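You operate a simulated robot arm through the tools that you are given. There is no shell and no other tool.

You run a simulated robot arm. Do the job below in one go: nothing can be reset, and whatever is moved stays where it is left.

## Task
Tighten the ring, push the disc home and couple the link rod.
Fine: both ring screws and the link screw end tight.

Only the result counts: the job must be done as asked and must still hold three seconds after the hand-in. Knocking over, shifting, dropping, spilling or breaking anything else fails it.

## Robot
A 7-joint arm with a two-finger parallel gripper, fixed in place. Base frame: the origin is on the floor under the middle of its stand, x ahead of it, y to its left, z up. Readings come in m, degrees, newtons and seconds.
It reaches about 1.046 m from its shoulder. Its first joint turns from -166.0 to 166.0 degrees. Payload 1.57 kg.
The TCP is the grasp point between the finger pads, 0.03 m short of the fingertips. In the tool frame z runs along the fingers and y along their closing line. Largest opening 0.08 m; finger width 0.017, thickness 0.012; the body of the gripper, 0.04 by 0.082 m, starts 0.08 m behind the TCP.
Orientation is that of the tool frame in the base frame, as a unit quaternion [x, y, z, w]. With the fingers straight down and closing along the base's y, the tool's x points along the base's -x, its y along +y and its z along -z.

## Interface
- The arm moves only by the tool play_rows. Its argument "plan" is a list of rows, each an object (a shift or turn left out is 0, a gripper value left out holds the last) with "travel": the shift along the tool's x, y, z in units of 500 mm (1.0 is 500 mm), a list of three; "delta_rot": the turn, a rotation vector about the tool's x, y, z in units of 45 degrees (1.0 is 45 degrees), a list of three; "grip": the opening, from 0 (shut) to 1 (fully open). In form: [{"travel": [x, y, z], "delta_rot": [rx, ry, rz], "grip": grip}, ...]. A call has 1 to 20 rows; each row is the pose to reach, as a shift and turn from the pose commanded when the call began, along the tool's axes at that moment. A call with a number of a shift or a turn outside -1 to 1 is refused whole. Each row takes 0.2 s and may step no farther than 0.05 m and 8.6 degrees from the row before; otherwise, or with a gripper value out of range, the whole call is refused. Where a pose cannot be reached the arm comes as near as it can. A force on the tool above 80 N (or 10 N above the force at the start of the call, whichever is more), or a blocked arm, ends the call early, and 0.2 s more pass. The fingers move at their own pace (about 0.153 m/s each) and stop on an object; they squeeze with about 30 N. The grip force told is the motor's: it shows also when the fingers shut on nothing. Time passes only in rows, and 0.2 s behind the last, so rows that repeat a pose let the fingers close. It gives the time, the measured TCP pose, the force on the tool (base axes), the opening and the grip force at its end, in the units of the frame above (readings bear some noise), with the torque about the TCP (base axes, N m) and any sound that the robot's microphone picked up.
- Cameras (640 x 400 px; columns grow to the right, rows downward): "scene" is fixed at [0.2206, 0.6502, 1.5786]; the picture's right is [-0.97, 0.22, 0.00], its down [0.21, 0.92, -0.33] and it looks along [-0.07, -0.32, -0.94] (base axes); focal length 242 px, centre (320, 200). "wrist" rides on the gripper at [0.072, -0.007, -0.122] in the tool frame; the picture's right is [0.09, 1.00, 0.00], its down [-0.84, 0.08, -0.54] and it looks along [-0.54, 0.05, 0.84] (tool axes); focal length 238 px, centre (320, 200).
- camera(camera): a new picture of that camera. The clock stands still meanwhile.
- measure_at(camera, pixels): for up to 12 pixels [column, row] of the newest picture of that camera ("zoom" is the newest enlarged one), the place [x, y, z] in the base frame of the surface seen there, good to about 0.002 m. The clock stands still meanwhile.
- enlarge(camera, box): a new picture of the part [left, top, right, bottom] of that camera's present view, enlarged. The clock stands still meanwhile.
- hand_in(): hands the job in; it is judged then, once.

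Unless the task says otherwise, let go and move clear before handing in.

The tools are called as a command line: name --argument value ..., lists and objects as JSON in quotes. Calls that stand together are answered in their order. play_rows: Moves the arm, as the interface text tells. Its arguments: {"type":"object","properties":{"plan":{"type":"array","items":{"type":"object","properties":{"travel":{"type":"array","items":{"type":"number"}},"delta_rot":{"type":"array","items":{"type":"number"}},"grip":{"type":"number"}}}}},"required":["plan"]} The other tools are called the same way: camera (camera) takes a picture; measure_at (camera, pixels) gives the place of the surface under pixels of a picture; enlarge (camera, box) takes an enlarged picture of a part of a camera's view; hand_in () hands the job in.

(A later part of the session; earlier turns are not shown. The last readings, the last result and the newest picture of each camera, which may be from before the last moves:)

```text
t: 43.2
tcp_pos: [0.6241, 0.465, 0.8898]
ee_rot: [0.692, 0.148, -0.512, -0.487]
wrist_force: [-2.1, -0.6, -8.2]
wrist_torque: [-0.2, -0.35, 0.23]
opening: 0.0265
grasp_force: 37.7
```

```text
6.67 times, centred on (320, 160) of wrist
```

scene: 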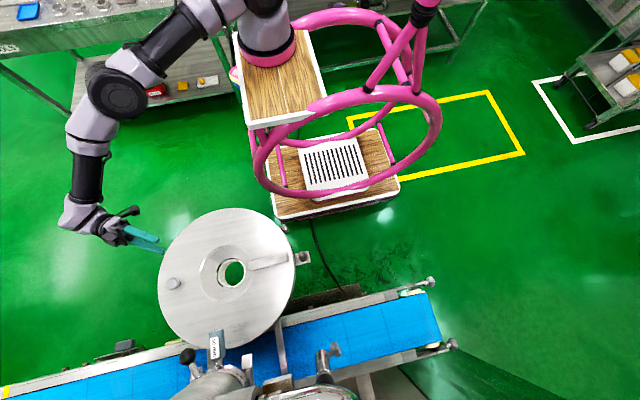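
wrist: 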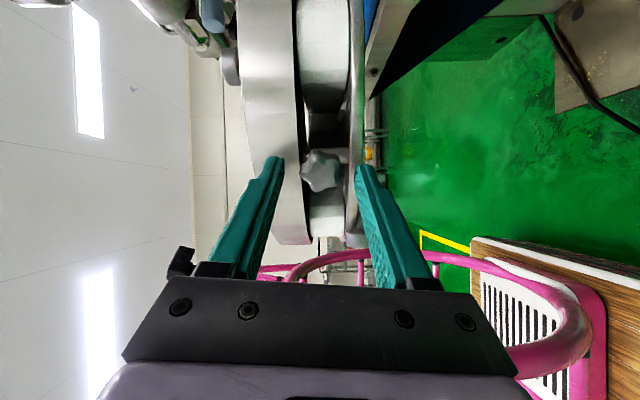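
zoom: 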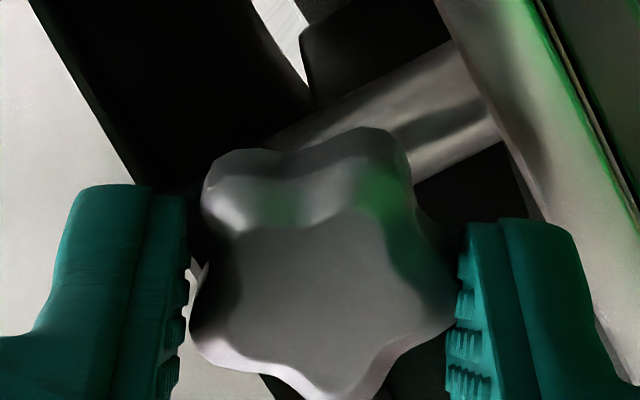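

The knob stayed put while the fingers slipped (lobe world angle unchanged), so the +x ring screw is tight. I'll release, back out, and roll to neutral before moving to the other screw.

play_rows --plan '[{"grip": 0.7}, {"grip": 0.7}, {"travel": [0, 0, -0.05], "grip": 1}, {"travel": [0, 0, -0.09], "grip": 1}, {"travel": [0, 0, -0.09], "grip": 1}]'

play_rows --plan '[{"delta_rot": [0, 0, 0.155]}, {"delta_rot": [0, 0, 0.31]}, {"delta_rot": [0, 0, 0.465]}, {"delta_rot": [0, 0, 0.62]}, {"delta_rot": [0, 0, 0.62]}]'

play_rows --plan '[{"delta_rot": [0, 0, 0.155]}, {"delta_rot": [0, 0, 0.31]}, {"delta_rot": [0, 0, 0.465]}, {"delta_rot": [0, 0, 0.62]}, {"delta_rot": [0, 0, 0.62]}]'

camera --camera "wrist"

```text
t: 44.4
tcp_pos: [0.6641, 0.4416, 0.8903]
ee_rot: [0.691, 0.149, -0.511, -0.488]
wrist_force: [1.2, 0.1, -0.4]
wrist_torque: [-0.02, 0.01, 0.0]
opening: 0.0799
grasp_force: 0.0
```

```text
t: 45.6
tcp_pos: [0.6636, 0.4407, 0.8895]
ee_rot: [0.707, -0.022, -0.614, -0.35]
wrist_force: [-0.5, -0.1, -0.4]
wrist_torque: [-0.02, -0.04, 0.0]
opening: 0.0802
grasp_force: 0.0
```

```text
t: 46.8
tcp_pos: [0.6649, 0.4411, 0.8887]
ee_rot: [-0.68, 0.193, 0.68, 0.192]
wrist_force: [-0.2, 0.3, 0.0]
wrist_torque: [0.01, 0.02, 0.02]
opening: 0.0797
grasp_force: 0.0
```

```text
taken
```

wrist: 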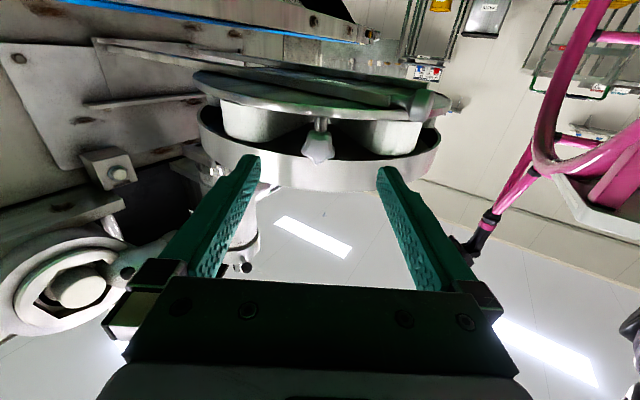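

Ring screw done and clear. Now retracing toward the front of the disc, first half of the re-orientation.

play_rows --plan '[{"travel": [-0.035, 0.0445, -0.004], "delta_rot": [0.158, 0.0835, 0.047]}, {"travel": [-0.07, 0.089, -0.008], "delta_rot": [0.3165, 0.167, 0.094]}, {"travel": [-0.105, 0.1335, -0.011], "delta_rot": [0.475, 0.2505, 0.141]}, {"travel": [-0.14, 0.178, -0.015], "delta_rot": [0.633, 0.334, 0.188]}, {"travel": [-0.14, 0.178, -0.015], "delta_rot": [0.633, 0.334, 0.188]}]'

```text
t: 48.0
tcp_pos: [0.6239, 0.3595, 0.9599]
ee_rot: [0.679, -0.425, -0.53, -0.277]
wrist_force: [-0.2, -1.5, 0.8]
wrist_torque: [0.02, -0.04, 0.0]
opening: 0.0802
grasp_force: 0.2
```

Continuing the second half to face +y in front of and above the disc.

play_rows --plan '[{"travel": [-0.035, 0.053, 0.007], "delta_rot": [0.158, 0.0835, 0.047]}, {"travel": [-0.069, 0.1055, 0.014], "delta_rot": [0.3165, 0.167, 0.094]}, {"travel": [-0.104, 0.158, 0.021], "delta_rot": [0.475, 0.2505, 0.141]}, {"travel": [-0.138, 0.211, 0.028], "delta_rot": [0.633, 0.334, 0.188]}, {"travel": [-0.138, 0.211, 0.028], "delta_rot": [0.633, 0.334, 0.188]}]'

camera --camera "scene"

```text
t: 49.2
tcp_pos: [0.5194, 0.3406, 1.0297]
ee_rot: [-0.62, 0.623, 0.336, 0.338]
wrist_force: [-0.4, 0.9, 0.2]
wrist_torque: [0.03, 0.04, -0.01]
opening: 0.0799
grasp_force: 0.1
```

```text
taken
```

scene: 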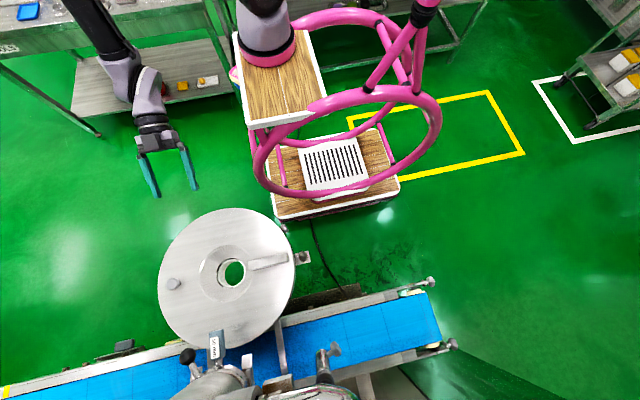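

Now swinging over the disc to the −x side (retracing the earlier reachable pose).

play_rows --plan '[{"travel": [-0.034, 0.071, 0.015], "delta_rot": [0.102, 0.03, 0.102]}, {"travel": [-0.068, 0.142, 0.031], "delta_rot": [0.203, 0.06, 0.203]}, {"travel": [-0.102, 0.213, 0.046], "delta_rot": [0.305, 0.09, 0.305]}, {"travel": [-0.135, 0.285, 0.062], "delta_rot": [0.407, 0.12, 0.407]}, {"travel": [-0.169, 0.356, 0.077], "delta_rot": [0.509, 0.15, 0.509]}, {"travel": [-0.203, 0.427, 0.093], "delta_rot": [0.61, 0.18, 0.61]}, {"travel": [-0.237, 0.498, 0.108], "delta_rot": [0.712, 0.21, 0.712]}, {"travel": [-0.237, 0.498, 0.108], "delta_rot": [0.712, 0.21, 0.712]}]'

camera --camera "wrist"

camera --camera "scene"

```text
t: 51.0
tcp_pos: [0.2706, 0.4508, 1.0988]
ee_rot: [-0.336, 0.86, 0.182, 0.338]
wrist_force: [-0.3, 0.3, -0.1]
wrist_torque: [0.02, 0.04, 0.02]
opening: 0.0801
grasp_force: 0.1
```

```text
taken
```

wrist: 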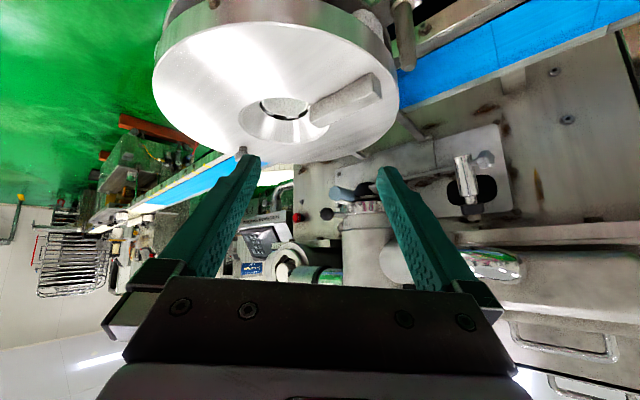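

```text
taken
```

scene: 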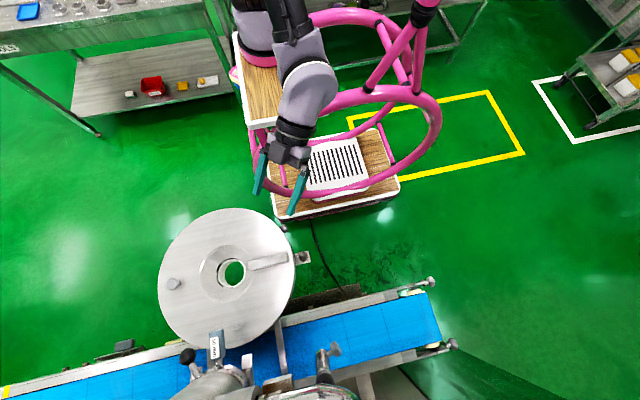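

Now tilting toward horizontal, pointing radially (0.85,0.52,0) at the −x ring screw, at a safe height z≈1.02.

play_rows --plan '[{"travel": [0.036, 0.007, 0.003], "delta_rot": [0.054, -0.1645, 0.003]}, {"travel": [0.072, 0.014, 0.005], "delta_rot": [0.108, -0.329, 0.005]}, {"travel": [0.108, 0.021, 0.008], "delta_rot": [0.1615, -0.4935, 0.008]}, {"travel": [0.144, 0.028, 0.011], "delta_rot": [0.215, -0.658, 0.011]}, {"travel": [0.18, 0.035, 0.013], "delta_rot": [0.269, -0.8225, 0.013]}, {"travel": [0.216, 0.042, 0.016], "delta_rot": [0.323, -0.987, 0.016]}, {"travel": [0.216, 0.042, 0.016], "delta_rot": [0.323, -0.987, 0.016]}]'

camera --camera "wrist"

camera --camera "scene"

```text
t: 52.8
tcp_pos: [0.2508, 0.4232, 1.0241]
ee_rot: [-0.157, 0.692, 0.16, 0.686]
wrist_force: [-0.4, -0.3, -0.1]
wrist_torque: [0.0, -0.03, 0.01]
opening: 0.08
grasp_force: 0.1
stopped in row 7: the arm was blocked; the commanded pose is now the measured one
```

```text
taken
```

wrist: 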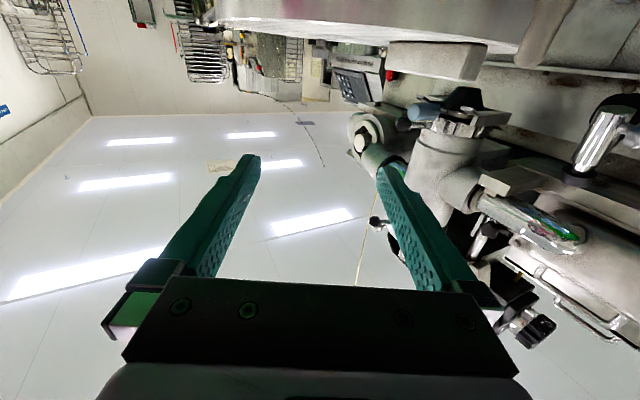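

```text
taken
```

scene: 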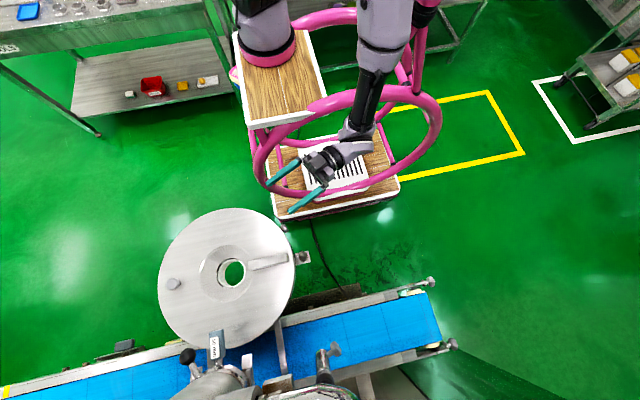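

The arm was blocked (forearm near the pink hoop), so the −x screw isn't reachable here; sliding the unit part-way toward +y first should give room. I'll back out to the previous pose.

play_rows --plan '[{"travel": [-0.025, 0.005, 0.01], "delta_rot": [-0.073, 0.165, -0.012]}, {"travel": [-0.05, 0.011, 0.02], "delta_rot": [-0.147, 0.33, -0.024]}, {"travel": [-0.076, 0.016, 0.03], "delta_rot": [-0.22, 0.495, -0.036]}, {"travel": [-0.1, 0.021, 0.04], "delta_rot": [-0.293, 0.66, -0.048]}, {"travel": [-0.126, 0.027, 0.05], "delta_rot": [-0.367, 0.825, -0.06]}, {"travel": [-0.152, 0.032, 0.059], "delta_rot": [-0.44, 0.99, -0.072]}, {"travel": [-0.152, 0.032, 0.059], "delta_rot": [-0.44, 0.99, -0.072]}]'

camera --camera "wrist"

camera --camera "scene"

```text
t: 54.4
tcp_pos: [0.2683, 0.4489, 1.0964]
ee_rot: [-0.341, 0.858, 0.182, 0.339]
wrist_force: [-0.4, 0.0, -0.3]
wrist_torque: [0.03, 0.0, 0.0]
opening: 0.0799
grasp_force: 0.0
```

```text
taken
```

wrist: 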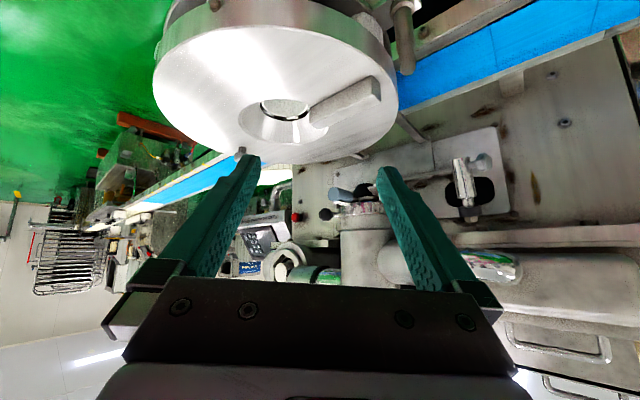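

```text
taken
```

scene: 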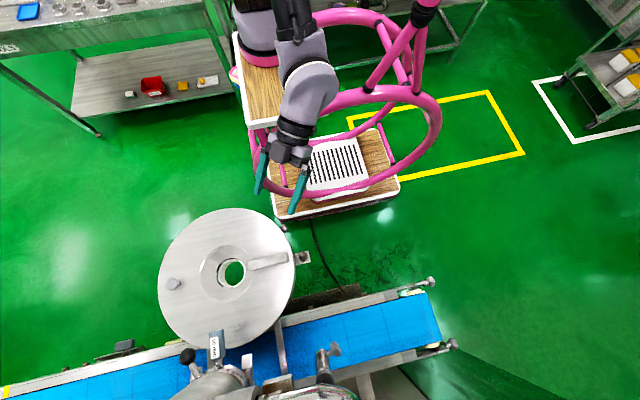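

Back at the safe pose. Before pushing anything I'll study the rails, the machine's ledge and the docking area.

enlarge --camera "wrist" --box '[330, 90, 530, 215]'

measure_at --camera "wrist" --pixels '[[410, 130], [425, 145], [360, 158], [440, 178], [470, 140], [400, 115], [350, 150], [415, 180], [430, 140], [405, 150], [345, 195], [500, 100]]'

enlarge --camera "wrist" --box '[270, 140, 400, 220]'

```text
3.20 times, centred on (430, 152) of wrist
```

zoom: 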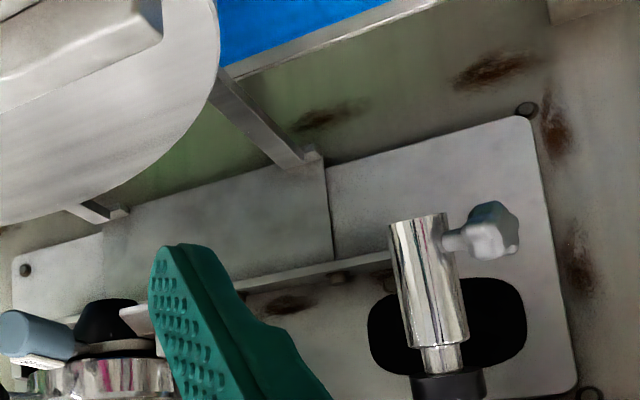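

```text
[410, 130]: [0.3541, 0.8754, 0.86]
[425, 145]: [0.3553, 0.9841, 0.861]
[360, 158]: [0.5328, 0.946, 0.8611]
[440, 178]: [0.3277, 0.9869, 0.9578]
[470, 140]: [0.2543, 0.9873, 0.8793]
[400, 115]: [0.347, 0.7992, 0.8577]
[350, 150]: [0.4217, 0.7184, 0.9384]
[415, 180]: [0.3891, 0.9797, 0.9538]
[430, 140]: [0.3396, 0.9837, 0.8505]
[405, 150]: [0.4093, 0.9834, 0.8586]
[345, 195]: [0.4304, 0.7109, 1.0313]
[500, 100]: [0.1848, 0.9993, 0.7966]
```

```text
4.92 times, centred on (335, 180) of wrist
```

zoom: 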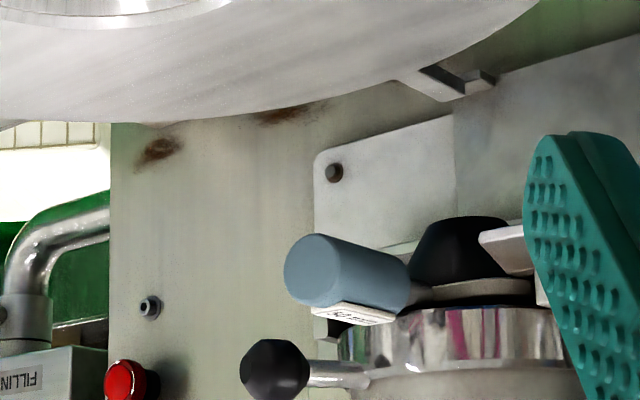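

The rails run to a docking patch on the machine (y≈0.984, ledge z≈0.953), exactly where the disc (r≈0.174) would sit with its hole under the nozzle, so "home" is the unit pushed +y ≈0.23 m. I'll bring the gripper pointing down in front of the disc, fingers closing.

play_rows --plan '[{"travel": [-0.011, -0.052, 0.003], "delta_rot": [-0.037, 0.124, -0.124], "grip": 0}, {"travel": [-0.022, -0.104, 0.007], "delta_rot": [-0.0735, 0.2475, -0.2475]}, {"travel": [-0.033, -0.156, 0.01], "delta_rot": [-0.11, 0.371, -0.371]}, {"travel": [-0.044, -0.208, 0.013], "delta_rot": [-0.147, 0.495, -0.495]}, {"travel": [-0.055, -0.26, 0.017], "delta_rot": [-0.184, 0.619, -0.619]}, {"travel": [-0.066, -0.312, 0.02], "delta_rot": [-0.22, 0.7425, -0.7425]}, {"travel": [-0.077, -0.364, 0.023], "delta_rot": [-0.257, 0.866, -0.866]}, {"travel": [-0.088, -0.416, 0.027], "delta_rot": [-0.294, 0.99, -0.99]}, {"travel": [-0.088, -0.416, 0.027], "delta_rot": [-0.294, 0.99, -0.99]}]'

camera --camera "wrist"

camera --camera "scene"

```text
t: 56.4
tcp_pos: [0.4442, 0.3298, 1.1036]
ee_rot: [0.709, -0.705, 0.004, -0.001]
wrist_force: [-0.5, -0.3, -0.6]
wrist_torque: [-0.01, 0.0, 0.0]
opening: 0.0001
grasp_force: 21.5
```

```text
taken
```

wrist: 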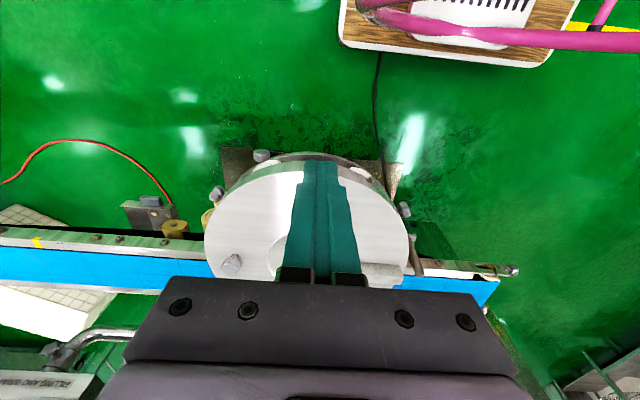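

```text
taken
```

scene: 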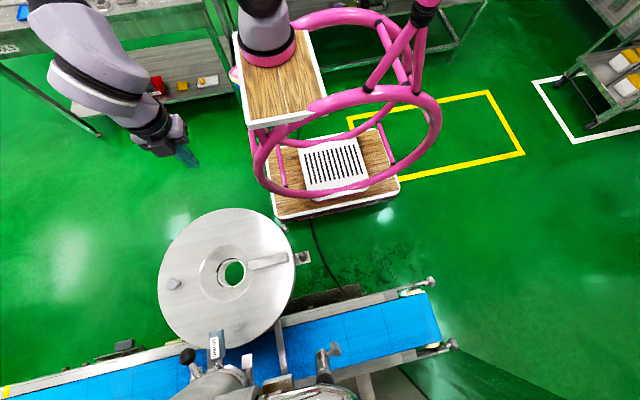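

Gripper points straight down, fingers shut, 0.06 m in front of the rim. Descending to z≈0.905 and approaching to just short of contact.

play_rows --plan '[{"travel": [0, 0, 0.08]}, {"travel": [0, 0, 0.16]}, {"travel": [0, 0, 0.24]}, {"travel": [0, 0, 0.32]}, {"travel": [0, 0, 0.396]}, {"travel": [-0.05, 0, 0.396]}, {"travel": [-0.1, 0, 0.396]}, {"travel": [-0.1, 0, 0.396]}]'

camera --camera "wrist"

```text
t: 58.2
tcp_pos: [0.4464, 0.3805, 0.9028]
ee_rot: [0.708, -0.706, 0.003, -0.002]
wrist_force: [-0.3, 0.2, -0.3]
wrist_torque: [-0.01, 0.02, 0.01]
opening: 0.0
grasp_force: 20.9
```

```text
taken
```

wrist: 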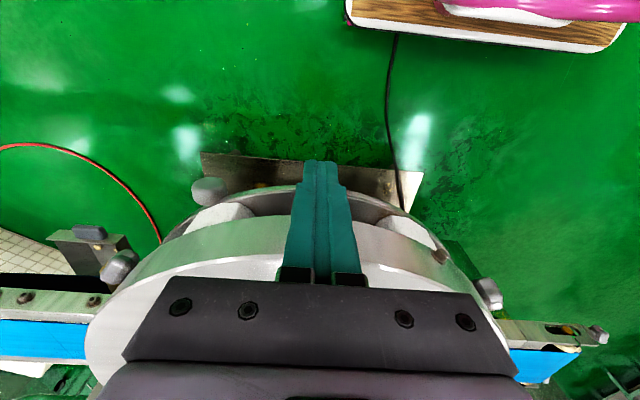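

Right at the rim now. Pushing gently +y in 5 mm rows to feel how the unit responds.

play_rows --plan '[{"travel": [-0.01, 0, 0]}, {"travel": [-0.02, 0, 0]}, {"travel": [-0.03, 0, 0]}, {"travel": [-0.04, 0, 0]}, {"travel": [-0.05, 0, 0]}]'

camera --camera "scene"

measure_at --camera "scene" --pixels '[[172, 284], [265, 262], [302, 257], [285, 300]]'

```text
t: 59.4
tcp_pos: [0.4467, 0.4067, 0.9031]
ee_rot: [0.708, -0.706, 0.004, -0.003]
wrist_force: [0.7, -1.9, 0.6]
wrist_torque: [0.05, -0.02, -0.01]
opening: 0.0
grasp_force: 21.1
```

```text
taken
```

scene: 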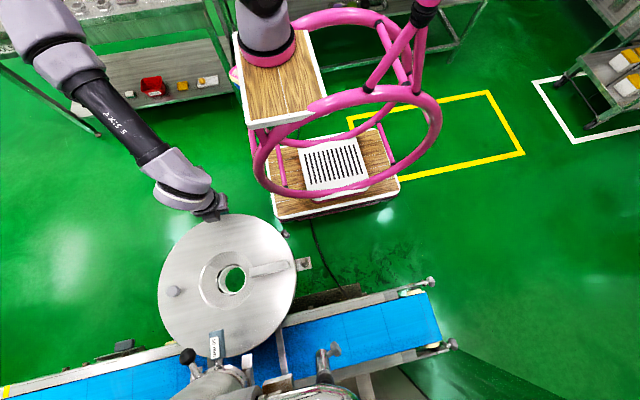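

```text
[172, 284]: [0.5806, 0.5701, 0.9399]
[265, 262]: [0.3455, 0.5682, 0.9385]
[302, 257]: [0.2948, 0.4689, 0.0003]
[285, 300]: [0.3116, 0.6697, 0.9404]
```

The unit slides freely on its rails (~2 N), confirming the hypothesis. I'll push it part-way (TCP y≈0.52) to get room for the −x ring screw.

play_rows --plan '[{"travel": [-0.02, 0, 0]}, {"travel": [-0.04, 0, 0]}, {"travel": [-0.06, 0, 0]}, {"travel": [-0.08, 0, 0]}, {"travel": [-0.1, 0, 0]}, {"travel": [-0.12, 0, 0]}, {"travel": [-0.14, 0, 0]}, {"travel": [-0.16, 0, 0]}, {"travel": [-0.18, 0, 0]}, {"travel": [-0.2, 0, 0]}, {"travel": [-0.215, 0, 0]}, {"travel": [-0.225, 0, 0]}, {"travel": [-0.225, 0, 0]}]'

camera --camera "scene"

camera --camera "wrist"

```text
t: 62.2
tcp_pos: [0.4455, 0.5186, 0.9027]
ee_rot: [0.709, -0.706, 0.003, -0.002]
wrist_force: [-0.3, -1.5, -0.9]
wrist_torque: [0.03, -0.03, 0.01]
opening: 0.0
grasp_force: 21.6
```

```text
taken
```

scene: 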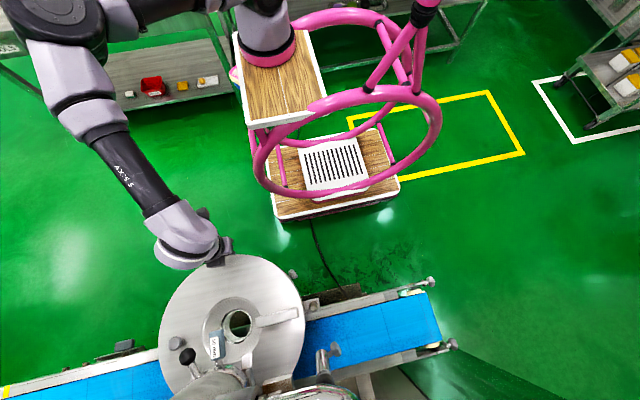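

```text
taken
```

wrist: 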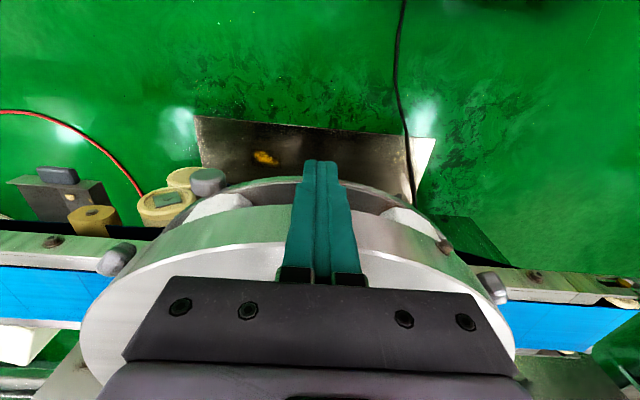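

The unit is now centred at y≈0.70 with the −x star knob around (0.279,0.60,0.89). Backing off, rising, then turning to the intermediate orientation on the −x side.

play_rows --plan '[{"travel": [0.03, 0, 0]}, {"travel": [0.06, 0, -0.04]}, {"travel": [0.06, 0, -0.12]}, {"travel": [0.06, 0, -0.2]}, {"travel": [0.06, 0, -0.28]}, {"travel": [0.06, 0, -0.36]}, {"travel": [0.06, 0, -0.44]}, {"travel": [0.06, 0, -0.44]}]'

play_rows --plan '[{"travel": [-0.008, 0.05, 0], "delta_rot": [0.037, -0.124, 0.124], "grip": 1}, {"travel": [-0.016, 0.1, 0], "delta_rot": [0.0735, -0.2475, 0.2475]}, {"travel": [-0.024, 0.15, 0], "delta_rot": [0.11, -0.371, 0.371]}, {"travel": [-0.032, 0.2, 0], "delta_rot": [0.147, -0.495, 0.495]}, {"travel": [-0.04, 0.25, 0], "delta_rot": [0.184, -0.619, 0.619]}, {"travel": [-0.048, 0.3, 0], "delta_rot": [0.22, -0.7425, 0.7425]}, {"travel": [-0.056, 0.35, 0], "delta_rot": [0.257, -0.866, 0.866]}, {"travel": [-0.064, 0.4, 0], "delta_rot": [0.294, -0.99, 0.99]}, {"travel": [-0.064, 0.4, 0], "delta_rot": [0.294, -0.99, 0.99]}]'

camera --camera "wrist"

camera --camera "scene"

```text
t: 64.0
tcp_pos: [0.4453, 0.4887, 1.1226]
ee_rot: [0.708, -0.706, 0.003, -0.002]
wrist_force: [-0.1, -0.2, -0.5]
wrist_torque: [0.03, -0.04, 0.01]
opening: 0.0
grasp_force: 21.1
```

```text
t: 66.0
tcp_pos: [0.2444, 0.521, 1.1213]
ee_rot: [-0.341, 0.857, 0.183, 0.341]
wrist_force: [1.3, -0.1, 0.6]
wrist_torque: [0.0, 0.0, -0.01]
opening: 0.0799
grasp_force: 0.0
```

```text
taken
```

wrist: 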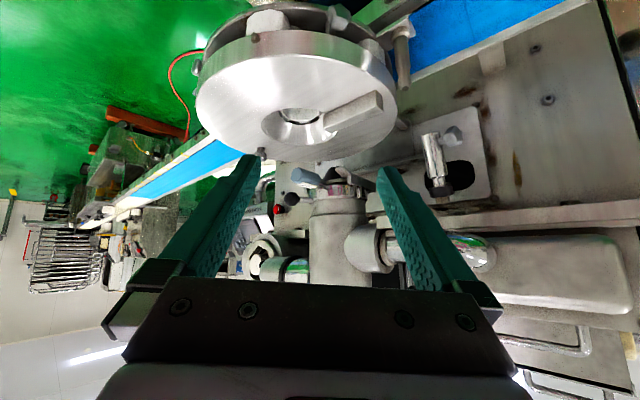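

```text
taken
```

scene: 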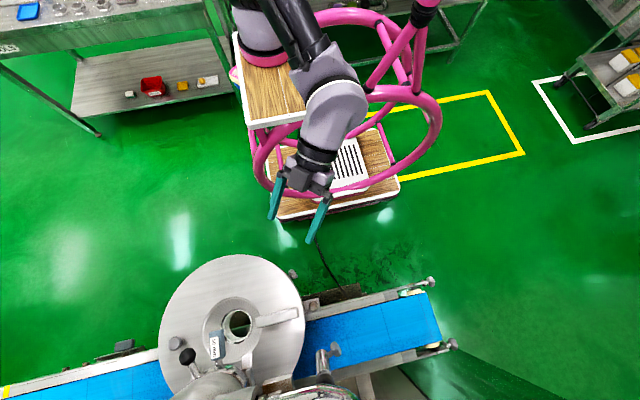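

Tilting to horizontal toward the −x ring screw, now at y≈0.555 where the hoop should no longer interfere.

play_rows --plan '[{"travel": [0.031, 0.015, 0.028], "delta_rot": [0.054, -0.1645, 0.003]}, {"travel": [0.062, 0.03, 0.055], "delta_rot": [0.108, -0.329, 0.005]}, {"travel": [0.093, 0.045, 0.083], "delta_rot": [0.1615, -0.4935, 0.008]}, {"travel": [0.124, 0.059, 0.11], "delta_rot": [0.215, -0.658, 0.011]}, {"travel": [0.155, 0.074, 0.138], "delta_rot": [0.269, -0.8225, 0.013]}, {"travel": [0.186, 0.089, 0.166], "delta_rot": [0.323, -0.987, 0.016]}, {"travel": [0.186, 0.089, 0.166], "delta_rot": [0.323, -0.987, 0.016]}]'

camera --camera "wrist"

camera --camera "scene"

```text
t: 67.6
tcp_pos: [0.2011, 0.5535, 1.0009]
ee_rot: [-0.197, 0.683, 0.192, 0.677]
wrist_force: [0.3, -0.4, -0.5]
wrist_torque: [0.01, -0.01, 0.02]
opening: 0.0803
grasp_force: 0.0
```

```text
taken
```

wrist: 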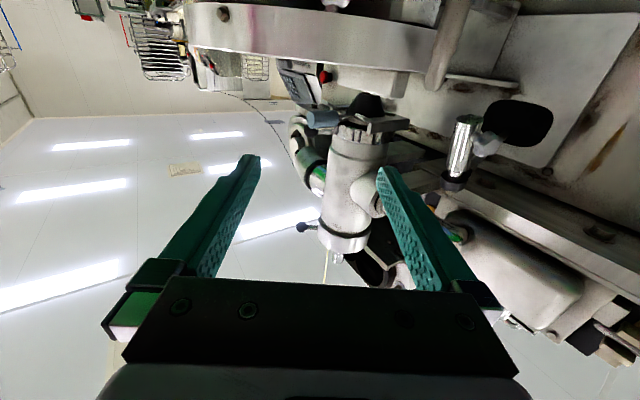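

```text
taken
```

scene: 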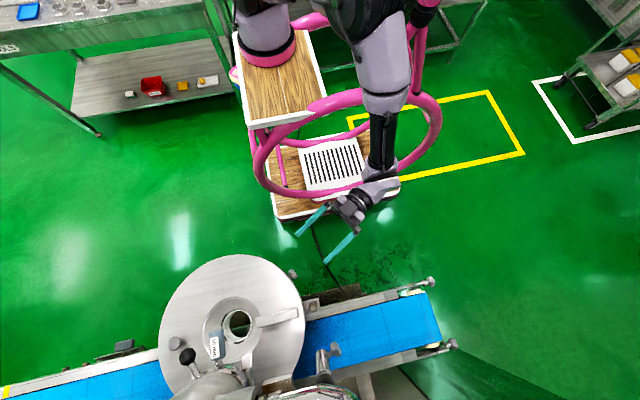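

Reached without blocking. Checking the forearm's clearance over the hoop before descending.

measure_at --camera "scene" --pixels '[[385, 110], [382, 140], [378, 165], [375, 190], [350, 205], [432, 105], [410, 165], [420, 100], [385, 60], [345, 95], [365, 185], [395, 120]]'

enlarge --camera "scene" --box '[290, 60, 460, 260]'

```text
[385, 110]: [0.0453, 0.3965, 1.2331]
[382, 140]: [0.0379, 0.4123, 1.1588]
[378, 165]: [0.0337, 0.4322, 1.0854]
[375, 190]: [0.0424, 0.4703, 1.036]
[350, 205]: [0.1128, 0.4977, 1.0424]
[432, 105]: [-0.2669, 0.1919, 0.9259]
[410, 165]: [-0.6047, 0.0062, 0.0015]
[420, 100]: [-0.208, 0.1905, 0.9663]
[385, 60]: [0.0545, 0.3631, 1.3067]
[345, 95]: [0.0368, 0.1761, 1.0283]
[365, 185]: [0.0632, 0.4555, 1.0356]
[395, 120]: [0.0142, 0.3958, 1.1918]
```

```text
2.00 times, centred on (375, 160) of scene
```

zoom: 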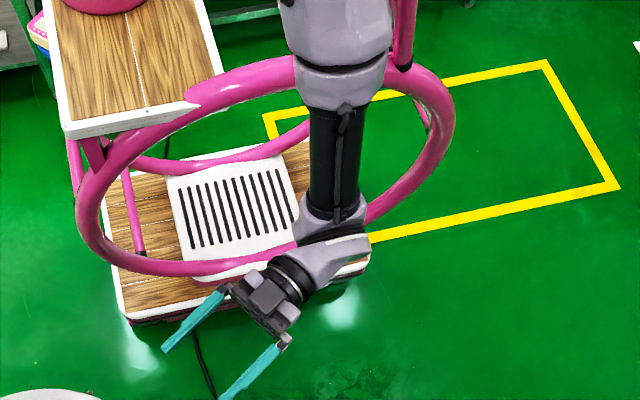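

The forearm stands at y≈0.36–0.47, well clear of the hoop (y≈0.19). Descending 0.11 m to the screw's height.

play_rows --plan '[{"travel": [0.055, 0, 0]}, {"travel": [0.11, 0, 0]}, {"travel": [0.165, 0, 0]}, {"travel": [0.222, 0, 0]}, {"travel": [0.222, 0, 0]}]'

camera --camera "wrist"

enlarge --camera "wrist" --box '[240, 90, 400, 190]'

```text
t: 68.8
tcp_pos: [0.1995, 0.5519, 0.8902]
ee_rot: [-0.197, 0.683, 0.191, 0.676]
wrist_force: [0.3, 0.6, 0.1]
wrist_torque: [0.0, -0.01, 0.01]
opening: 0.0799
grasp_force: 0.1
```

```text
taken
```

wrist: 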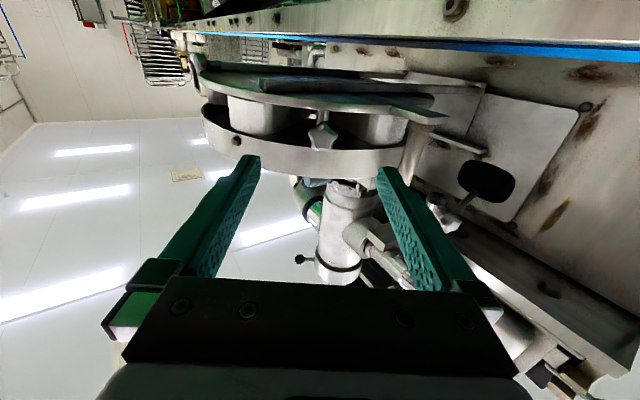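

```text
4.00 times, centred on (320, 140) of wrist
```

zoom: 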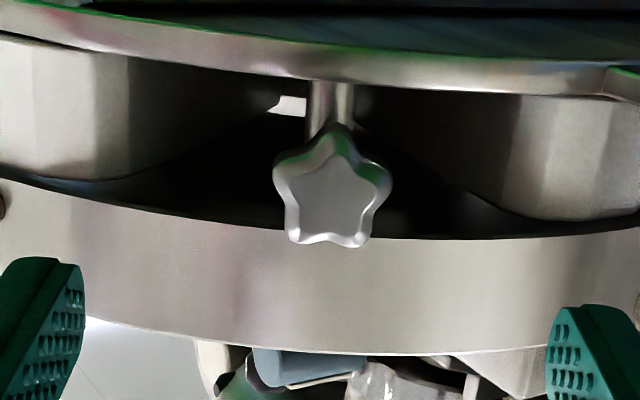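

The −x star knob is at (323,137), nicely axial with its post. Measuring and zooming.

enlarge --camera "wrist" --box '[291, 117, 355, 157]'

measure_at --camera "zoom" --pixels '[[320, 200], [320, 230], [290, 220], [350, 220], [320, 260], [320, 120], [280, 240], [360, 240], [330, 70]]'

```text
10.00 times, centred on (323, 137) of wrist
```

zoom: 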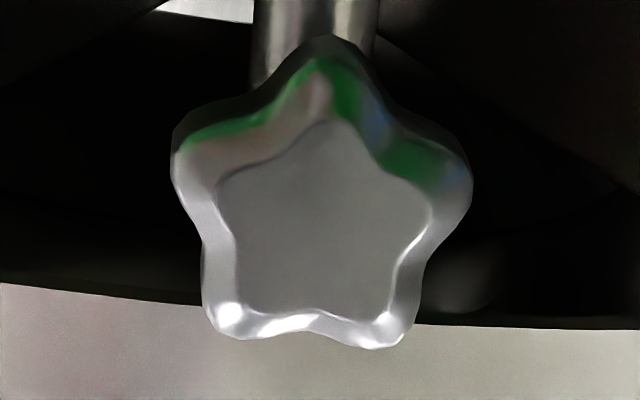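

```text
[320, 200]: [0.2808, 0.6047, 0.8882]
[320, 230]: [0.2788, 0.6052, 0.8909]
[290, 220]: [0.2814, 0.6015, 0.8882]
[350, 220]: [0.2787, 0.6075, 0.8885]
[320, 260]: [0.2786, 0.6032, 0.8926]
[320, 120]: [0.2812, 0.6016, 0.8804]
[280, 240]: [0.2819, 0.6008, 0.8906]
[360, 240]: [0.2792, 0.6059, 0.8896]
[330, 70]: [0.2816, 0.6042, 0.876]
```

Knob front centre ≈(0.280,0.6045,0.8895), 2.3 mm to tool +y; otherwise on axis. I'll correct that and roll back in steps to find the usable range here.

play_rows --plan '[{"travel": [0, 0.0046, 0], "delta_rot": [0, 0, -0.18]}, {"travel": [0, 0.0046, 0], "delta_rot": [0, 0, -0.36]}, {"travel": [0, 0.0046, 0], "delta_rot": [0, 0, -0.54]}, {"travel": [0, 0.0046, 0], "delta_rot": [0, 0, -0.72]}, {"travel": [0, 0.0046, 0], "delta_rot": [0, 0, -0.9]}, {"travel": [0, 0.0046, 0], "delta_rot": [0, 0, -0.9]}]'

play_rows --plan '[{"delta_rot": [0, 0, -0.18]}, {"delta_rot": [0, 0, -0.36]}, {"delta_rot": [0, 0, -0.54]}, {"delta_rot": [0, 0, -0.72]}, {"delta_rot": [0, 0, -0.9]}, {"delta_rot": [0, 0, -0.9]}]'

play_rows --plan '[{"delta_rot": [0, 0, -0.18]}, {"delta_rot": [0, 0, -0.36]}, {"delta_rot": [0, 0, -0.54]}, {"delta_rot": [0, 0, -0.72]}, {"delta_rot": [0, 0, -0.9]}, {"delta_rot": [0, 0, -0.9]}]'

camera --camera "wrist"

```text
t: 70.2
tcp_pos: [0.2007, 0.5551, 0.8906]
ee_rot: [-0.423, 0.572, -0.055, 0.7]
wrist_force: [-0.3, -0.4, 0.2]
wrist_torque: [-0.01, 0.02, 0.01]
opening: 0.0802
grasp_force: 0.0
```

```text
t: 71.6
tcp_pos: [0.1998, 0.5543, 0.8896]
ee_rot: [-0.594, 0.391, -0.294, 0.639]
wrist_force: [-0.1, 0.2, 0.4]
wrist_torque: [0.02, -0.01, 0.03]
opening: 0.08
grasp_force: 0.1
```

```text
t: 73.0
tcp_pos: [0.1993, 0.553, 0.8908]
ee_rot: [0.692, -0.161, 0.497, -0.497]
wrist_force: [-0.4, 0.7, 0.1]
wrist_torque: [0.0, 0.01, 0.0]
opening: 0.0799
grasp_force: 0.0
```

```text
taken
```

wrist: 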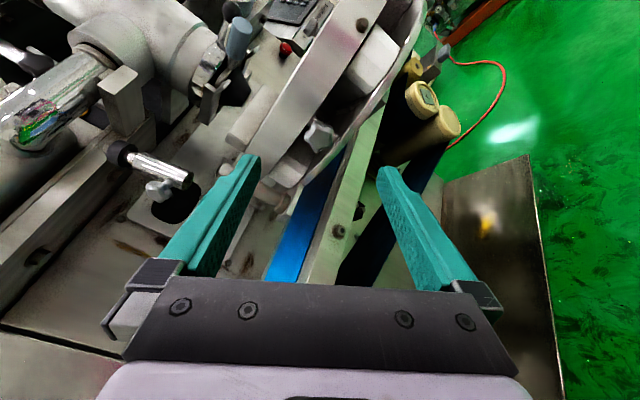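

Roll −121° is fine. One more stage back.

play_rows --plan '[{"delta_rot": [0, 0, -0.18]}, {"delta_rot": [0, 0, -0.36]}, {"delta_rot": [0, 0, -0.54]}, {"delta_rot": [0, 0, -0.72]}, {"delta_rot": [0, 0, -0.9]}, {"delta_rot": [0, 0, -0.9]}]'

camera --camera "wrist"

enlarge --camera "wrist" --box '[290, 110, 354, 150]'

```text
t: 74.4
tcp_pos: [0.1996, 0.5542, 0.8904]
ee_rot: [0.706, 0.088, 0.639, -0.294]
wrist_force: [0.5, -0.1, -0.2]
wrist_torque: [0.0, 0.0, -0.01]
opening: 0.08
grasp_force: 0.1
```

```text
taken
```

wrist: 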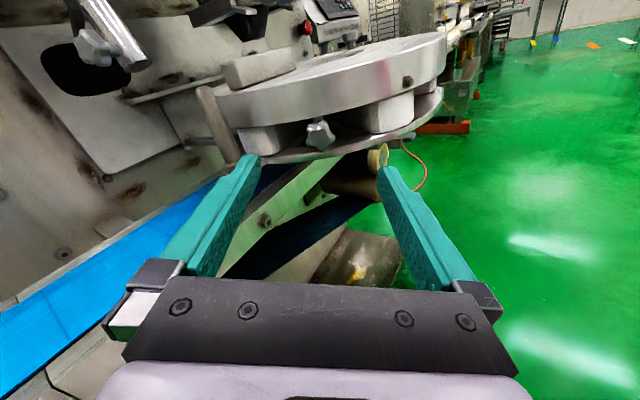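

```text
10.00 times, centred on (322, 130) of wrist
```

zoom: 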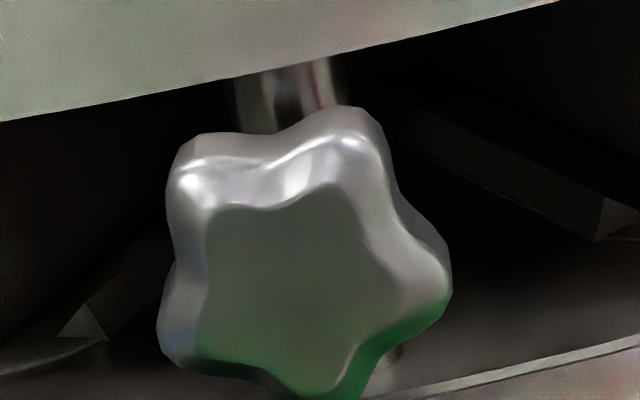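

Roll −162° works and the star is centred (320.5). I'll roll +6° for lobe alignment, advance 80 mm and grip.

play_rows --plan '[{"travel": [0, 0, 0.04], "delta_rot": [0, 0, 0.13], "grip": 0.75}, {"travel": [0, 0, 0.08], "delta_rot": [0, 0, 0.13]}, {"travel": [0, 0, 0.12], "delta_rot": [0, 0, 0.13]}, {"travel": [0, 0, 0.15], "delta_rot": [0, 0, 0.13]}, {"travel": [0, 0, 0.161], "delta_rot": [0, 0, 0.13]}, {"travel": [0, 0, 0.161], "delta_rot": [0, 0, 0.13]}]'

enlarge --camera "wrist" --box '[240, 110, 400, 210]'

```text
t: 75.8
tcp_pos: [0.2678, 0.5974, 0.889]
ee_rot: [0.709, 0.051, 0.623, -0.327]
wrist_force: [0.1, 0.7, 0.0]
wrist_torque: [0.0, -0.02, 0.0]
opening: 0.0601
grasp_force: 0.1
```

```text
4.00 times, centred on (320, 160) of wrist
```

zoom: 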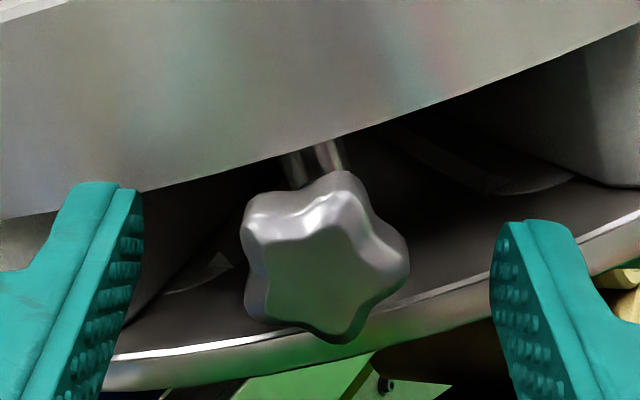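

Knob is centred between the tips with a lobe to the right. Closing and turning +44° twice.

play_rows --plan '[{"travel": [0, 0.002, 0], "grip": 0.3}, {"travel": [0, 0.002, 0], "grip": 0}, {"travel": [0, 0.002, 0], "grip": 0}, {"travel": [0, 0.002, 0], "grip": 0}]'

play_rows --plan '[{"delta_rot": [0, 0, 0.16], "grip": 0}, {"delta_rot": [0, 0, 0.33]}, {"delta_rot": [0, 0, 0.49]}, {"delta_rot": [0, 0, 0.65]}, {"delta_rot": [0, 0, 0.81]}, {"delta_rot": [0, 0, 0.98]}, {"delta_rot": [0, 0, 0.98]}]'

enlarge --camera "wrist" --box '[240, 110, 400, 210]'

```text
t: 76.8
tcp_pos: [0.2684, 0.5972, 0.8893]
ee_rot: [0.709, 0.051, 0.623, -0.328]
wrist_force: [-0.4, 0.0, 9.1]
wrist_torque: [-0.13, 0.21, -0.39]
opening: 0.0269
grasp_force: 37.6
```

```text
t: 78.4
tcp_pos: [0.269, 0.596, 0.8892]
ee_rot: [0.677, -0.219, 0.454, -0.537]
wrist_force: [-2.9, 1.8, 8.7]
wrist_torque: [-0.02, 0.03, 0.16]
opening: 0.0262
grasp_force: 37.4
```

```text
4.00 times, centred on (320, 160) of wrist
```

zoom: 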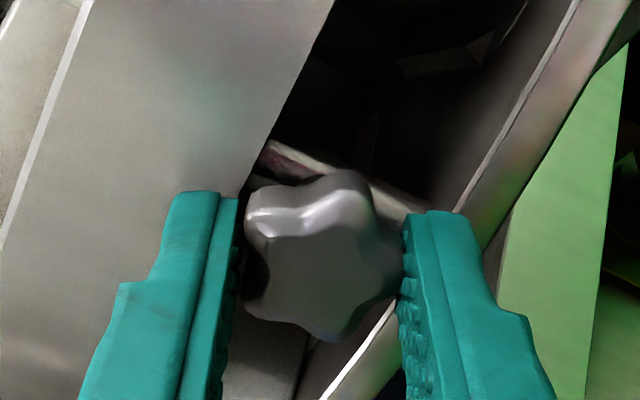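

Knob follows smoothly. Another +44° twice.

play_rows --plan '[{"delta_rot": [0, 0, 0.16], "grip": 0}, {"delta_rot": [0, 0, 0.33]}, {"delta_rot": [0, 0, 0.49]}, {"delta_rot": [0, 0, 0.65]}, {"delta_rot": [0, 0, 0.81]}, {"delta_rot": [0, 0, 0.98]}, {"delta_rot": [0, 0, 0.98]}]'

play_rows --plan '[{"delta_rot": [0, 0, 0.16], "grip": 0}, {"delta_rot": [0, 0, 0.33]}, {"delta_rot": [0, 0, 0.49]}, {"delta_rot": [0, 0, 0.65]}, {"delta_rot": [0, 0, 0.81]}, {"delta_rot": [0, 0, 0.98]}, {"delta_rot": [0, 0, 0.98]}]'

enlarge --camera "wrist" --box '[240, 110, 400, 210]'

```text
t: 80.0
tcp_pos: [0.268, 0.5965, 0.8895]
ee_rot: [-0.545, 0.457, -0.218, 0.668]
wrist_force: [-14.8, -1.3, 6.1]
wrist_torque: [0.47, -0.83, 0.6]
opening: 0.0267
grasp_force: 37.7
```

```text
t: 81.6
tcp_pos: [0.2683, 0.5956, 0.8898]
ee_rot: [-0.333, 0.628, 0.049, 0.702]
wrist_force: [-19.1, 2.4, 18.7]
wrist_torque: [0.21, -0.35, -0.39]
opening: 0.0269
grasp_force: 37.5
```

```text
4.00 times, centred on (320, 160) of wrist
```

zoom: 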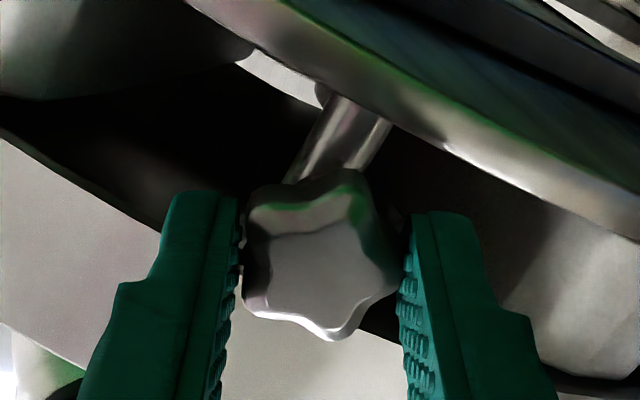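

132° so far, knob still following. Releasing grip tension isn't needed; continuing +44°.

play_rows --plan '[{"delta_rot": [0, 0, 0.16], "grip": 0}, {"delta_rot": [0, 0, 0.33]}, {"delta_rot": [0, 0, 0.49]}, {"delta_rot": [0, 0, 0.65]}, {"delta_rot": [0, 0, 0.81]}, {"delta_rot": [0, 0, 0.98]}, {"delta_rot": [0, 0, 0.98]}]'

enlarge --camera "wrist" --box '[240, 110, 400, 210]'

```text
t: 83.2
tcp_pos: [0.268, 0.5967, 0.8885]
ee_rot: [-0.072, 0.708, 0.307, 0.632]
wrist_force: [-8.0, 1.7, 9.1]
wrist_torque: [-0.19, -0.55, -0.51]
opening: 0.0267
grasp_force: 37.7
```

```text
4.00 times, centred on (320, 160) of wrist
```

zoom: 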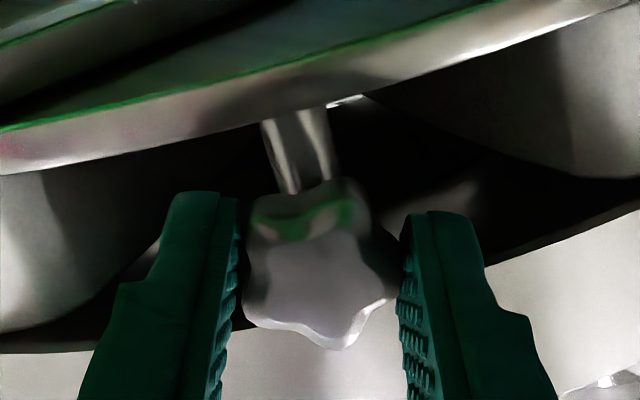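

Resisting torque about the axis is now ~0.45 N m at ~176°, so it's reaching its stop. Pushing another +35° to make sure it's fully tight.

play_rows --plan '[{"delta_rot": [0, 0, 0.13], "grip": 0}, {"delta_rot": [0, 0, 0.26]}, {"delta_rot": [0, 0, 0.39]}, {"delta_rot": [0, 0, 0.52]}, {"delta_rot": [0, 0, 0.65]}, {"delta_rot": [0, 0, 0.78]}, {"delta_rot": [0, 0, 0.78]}]'

enlarge --camera "wrist" --box '[240, 110, 400, 210]'

```text
t: 84.8
tcp_pos: [0.2687, 0.5953, 0.8884]
ee_rot: [0.144, 0.697, 0.483, 0.51]
wrist_force: [0.6, -2.7, -2.4]
wrist_torque: [-0.51, 0.0, -0.49]
opening: 0.0264
grasp_force: 37.6
```

```text
4.00 times, centred on (320, 160) of wrist
```

zoom: 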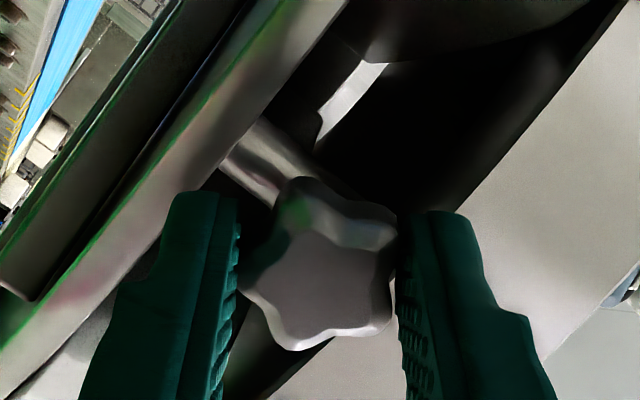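

The knob slipped a half-lobe (left lobe now at (245,285)) with ~0.43 N m resistance, so the −x ring screw is tight too. Releasing and backing straight out.

play_rows --plan '[{"grip": 0.7}, {"grip": 0.7}, {"travel": [0, 0, -0.04], "grip": 0.7}, {"travel": [0, 0, -0.08], "grip": 0.7}, {"travel": [0, 0, -0.12], "grip": 0.7}, {"travel": [0, 0, -0.12], "grip": 0.7}]'

camera --camera "scene"

camera --camera "wrist"

```text
t: 86.2
tcp_pos: [0.2158, 0.564, 0.889]
ee_rot: [0.143, 0.697, 0.484, 0.51]
wrist_force: [-0.5, 0.2, -0.6]
wrist_torque: [-0.01, -0.02, 0.01]
opening: 0.0559
grasp_force: 0.2
```

```text
taken
```

scene: 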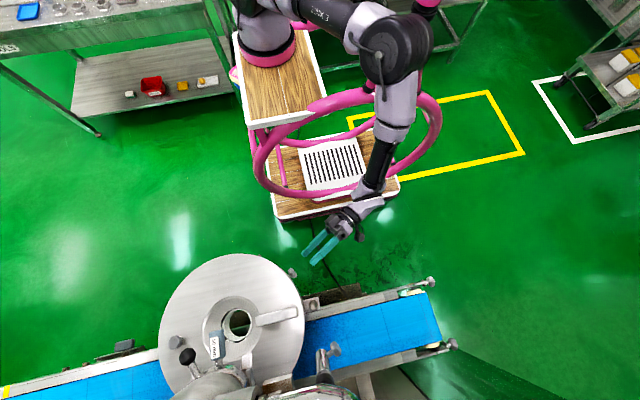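

```text
taken
```

wrist: 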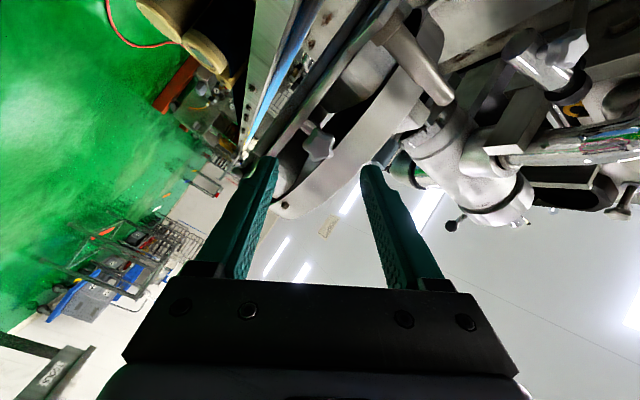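

Both ring screws are tight. Rolling back to neutral and rising before returning to the pushing pose.

play_rows --plan '[{"delta_rot": [0, 0, -0.16]}, {"delta_rot": [0, 0, -0.32]}, {"delta_rot": [0, 0, -0.48]}, {"delta_rot": [0, 0, -0.62]}, {"delta_rot": [0, 0, -0.62]}]'

play_rows --plan '[{"delta_rot": [0, 0, -0.16]}, {"delta_rot": [0, 0, -0.32]}, {"delta_rot": [0, 0, -0.48]}, {"delta_rot": [0, 0, -0.62]}, {"delta_rot": [0, 0, -0.62]}]'

play_rows --plan '[{"travel": [-0.06, 0, 0]}, {"travel": [-0.12, 0, 0]}, {"travel": [-0.18, 0, 0]}, {"travel": [-0.24, 0, 0]}, {"travel": [-0.24, 0, 0]}]'

```text
t: 87.4
tcp_pos: [0.2175, 0.5644, 0.8891]
ee_rot: [-0.029, 0.711, 0.345, 0.612]
wrist_force: [0.9, 0.7, 0.1]
wrist_torque: [-0.04, 0.01, 0.03]
opening: 0.0561
grasp_force: 0.0
```

```text
t: 88.6
tcp_pos: [0.2172, 0.5648, 0.8886]
ee_rot: [-0.2, 0.682, 0.189, 0.678]
wrist_force: [0.0, 0.0, 0.2]
wrist_torque: [-0.02, -0.02, -0.02]
opening: 0.056
grasp_force: 0.1
```

```text
t: 90.0
tcp_pos: [0.2483, 0.5631, 0.9954]
ee_rot: [-0.193, 0.683, 0.167, 0.684]
wrist_force: [0.2, -0.3, 0.1]
wrist_torque: [0.03, -0.01, -0.01]
opening: 0.0559
grasp_force: 0.2
stopped in row 5: the arm was blocked; the commanded pose is now the measured one
```

The arm reports being blocked while rising; checking the scene to see why.

camera --camera "scene"

enlarge --camera "scene" --box '[220, 0, 480, 260]'

measure_at --camera "scene" --pixels '[[395, 45], [385, 80], [380, 130], [345, 20], [370, 180], [420, 20], [300, 20], [350, 97]]'

```text
taken
```

scene: 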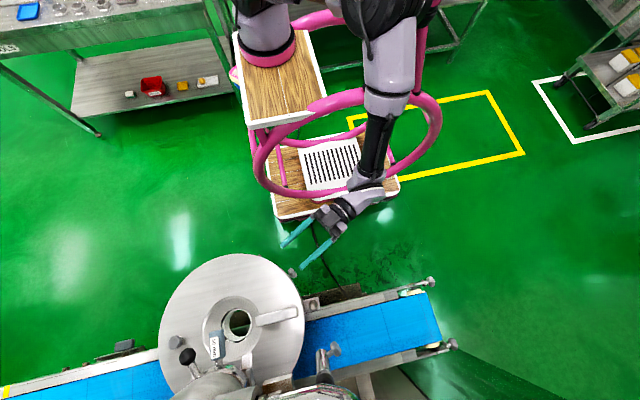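

```text
1.54 times, centred on (350, 130) of scene
```

zoom: 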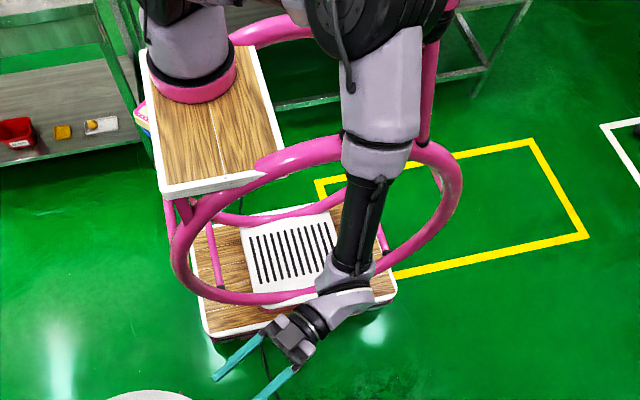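

```text
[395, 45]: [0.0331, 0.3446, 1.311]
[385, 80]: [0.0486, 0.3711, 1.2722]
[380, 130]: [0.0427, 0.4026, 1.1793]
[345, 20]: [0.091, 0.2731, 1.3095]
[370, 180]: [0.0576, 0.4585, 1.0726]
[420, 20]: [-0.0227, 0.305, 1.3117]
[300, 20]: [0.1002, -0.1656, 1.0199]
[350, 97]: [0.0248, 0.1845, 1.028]
```

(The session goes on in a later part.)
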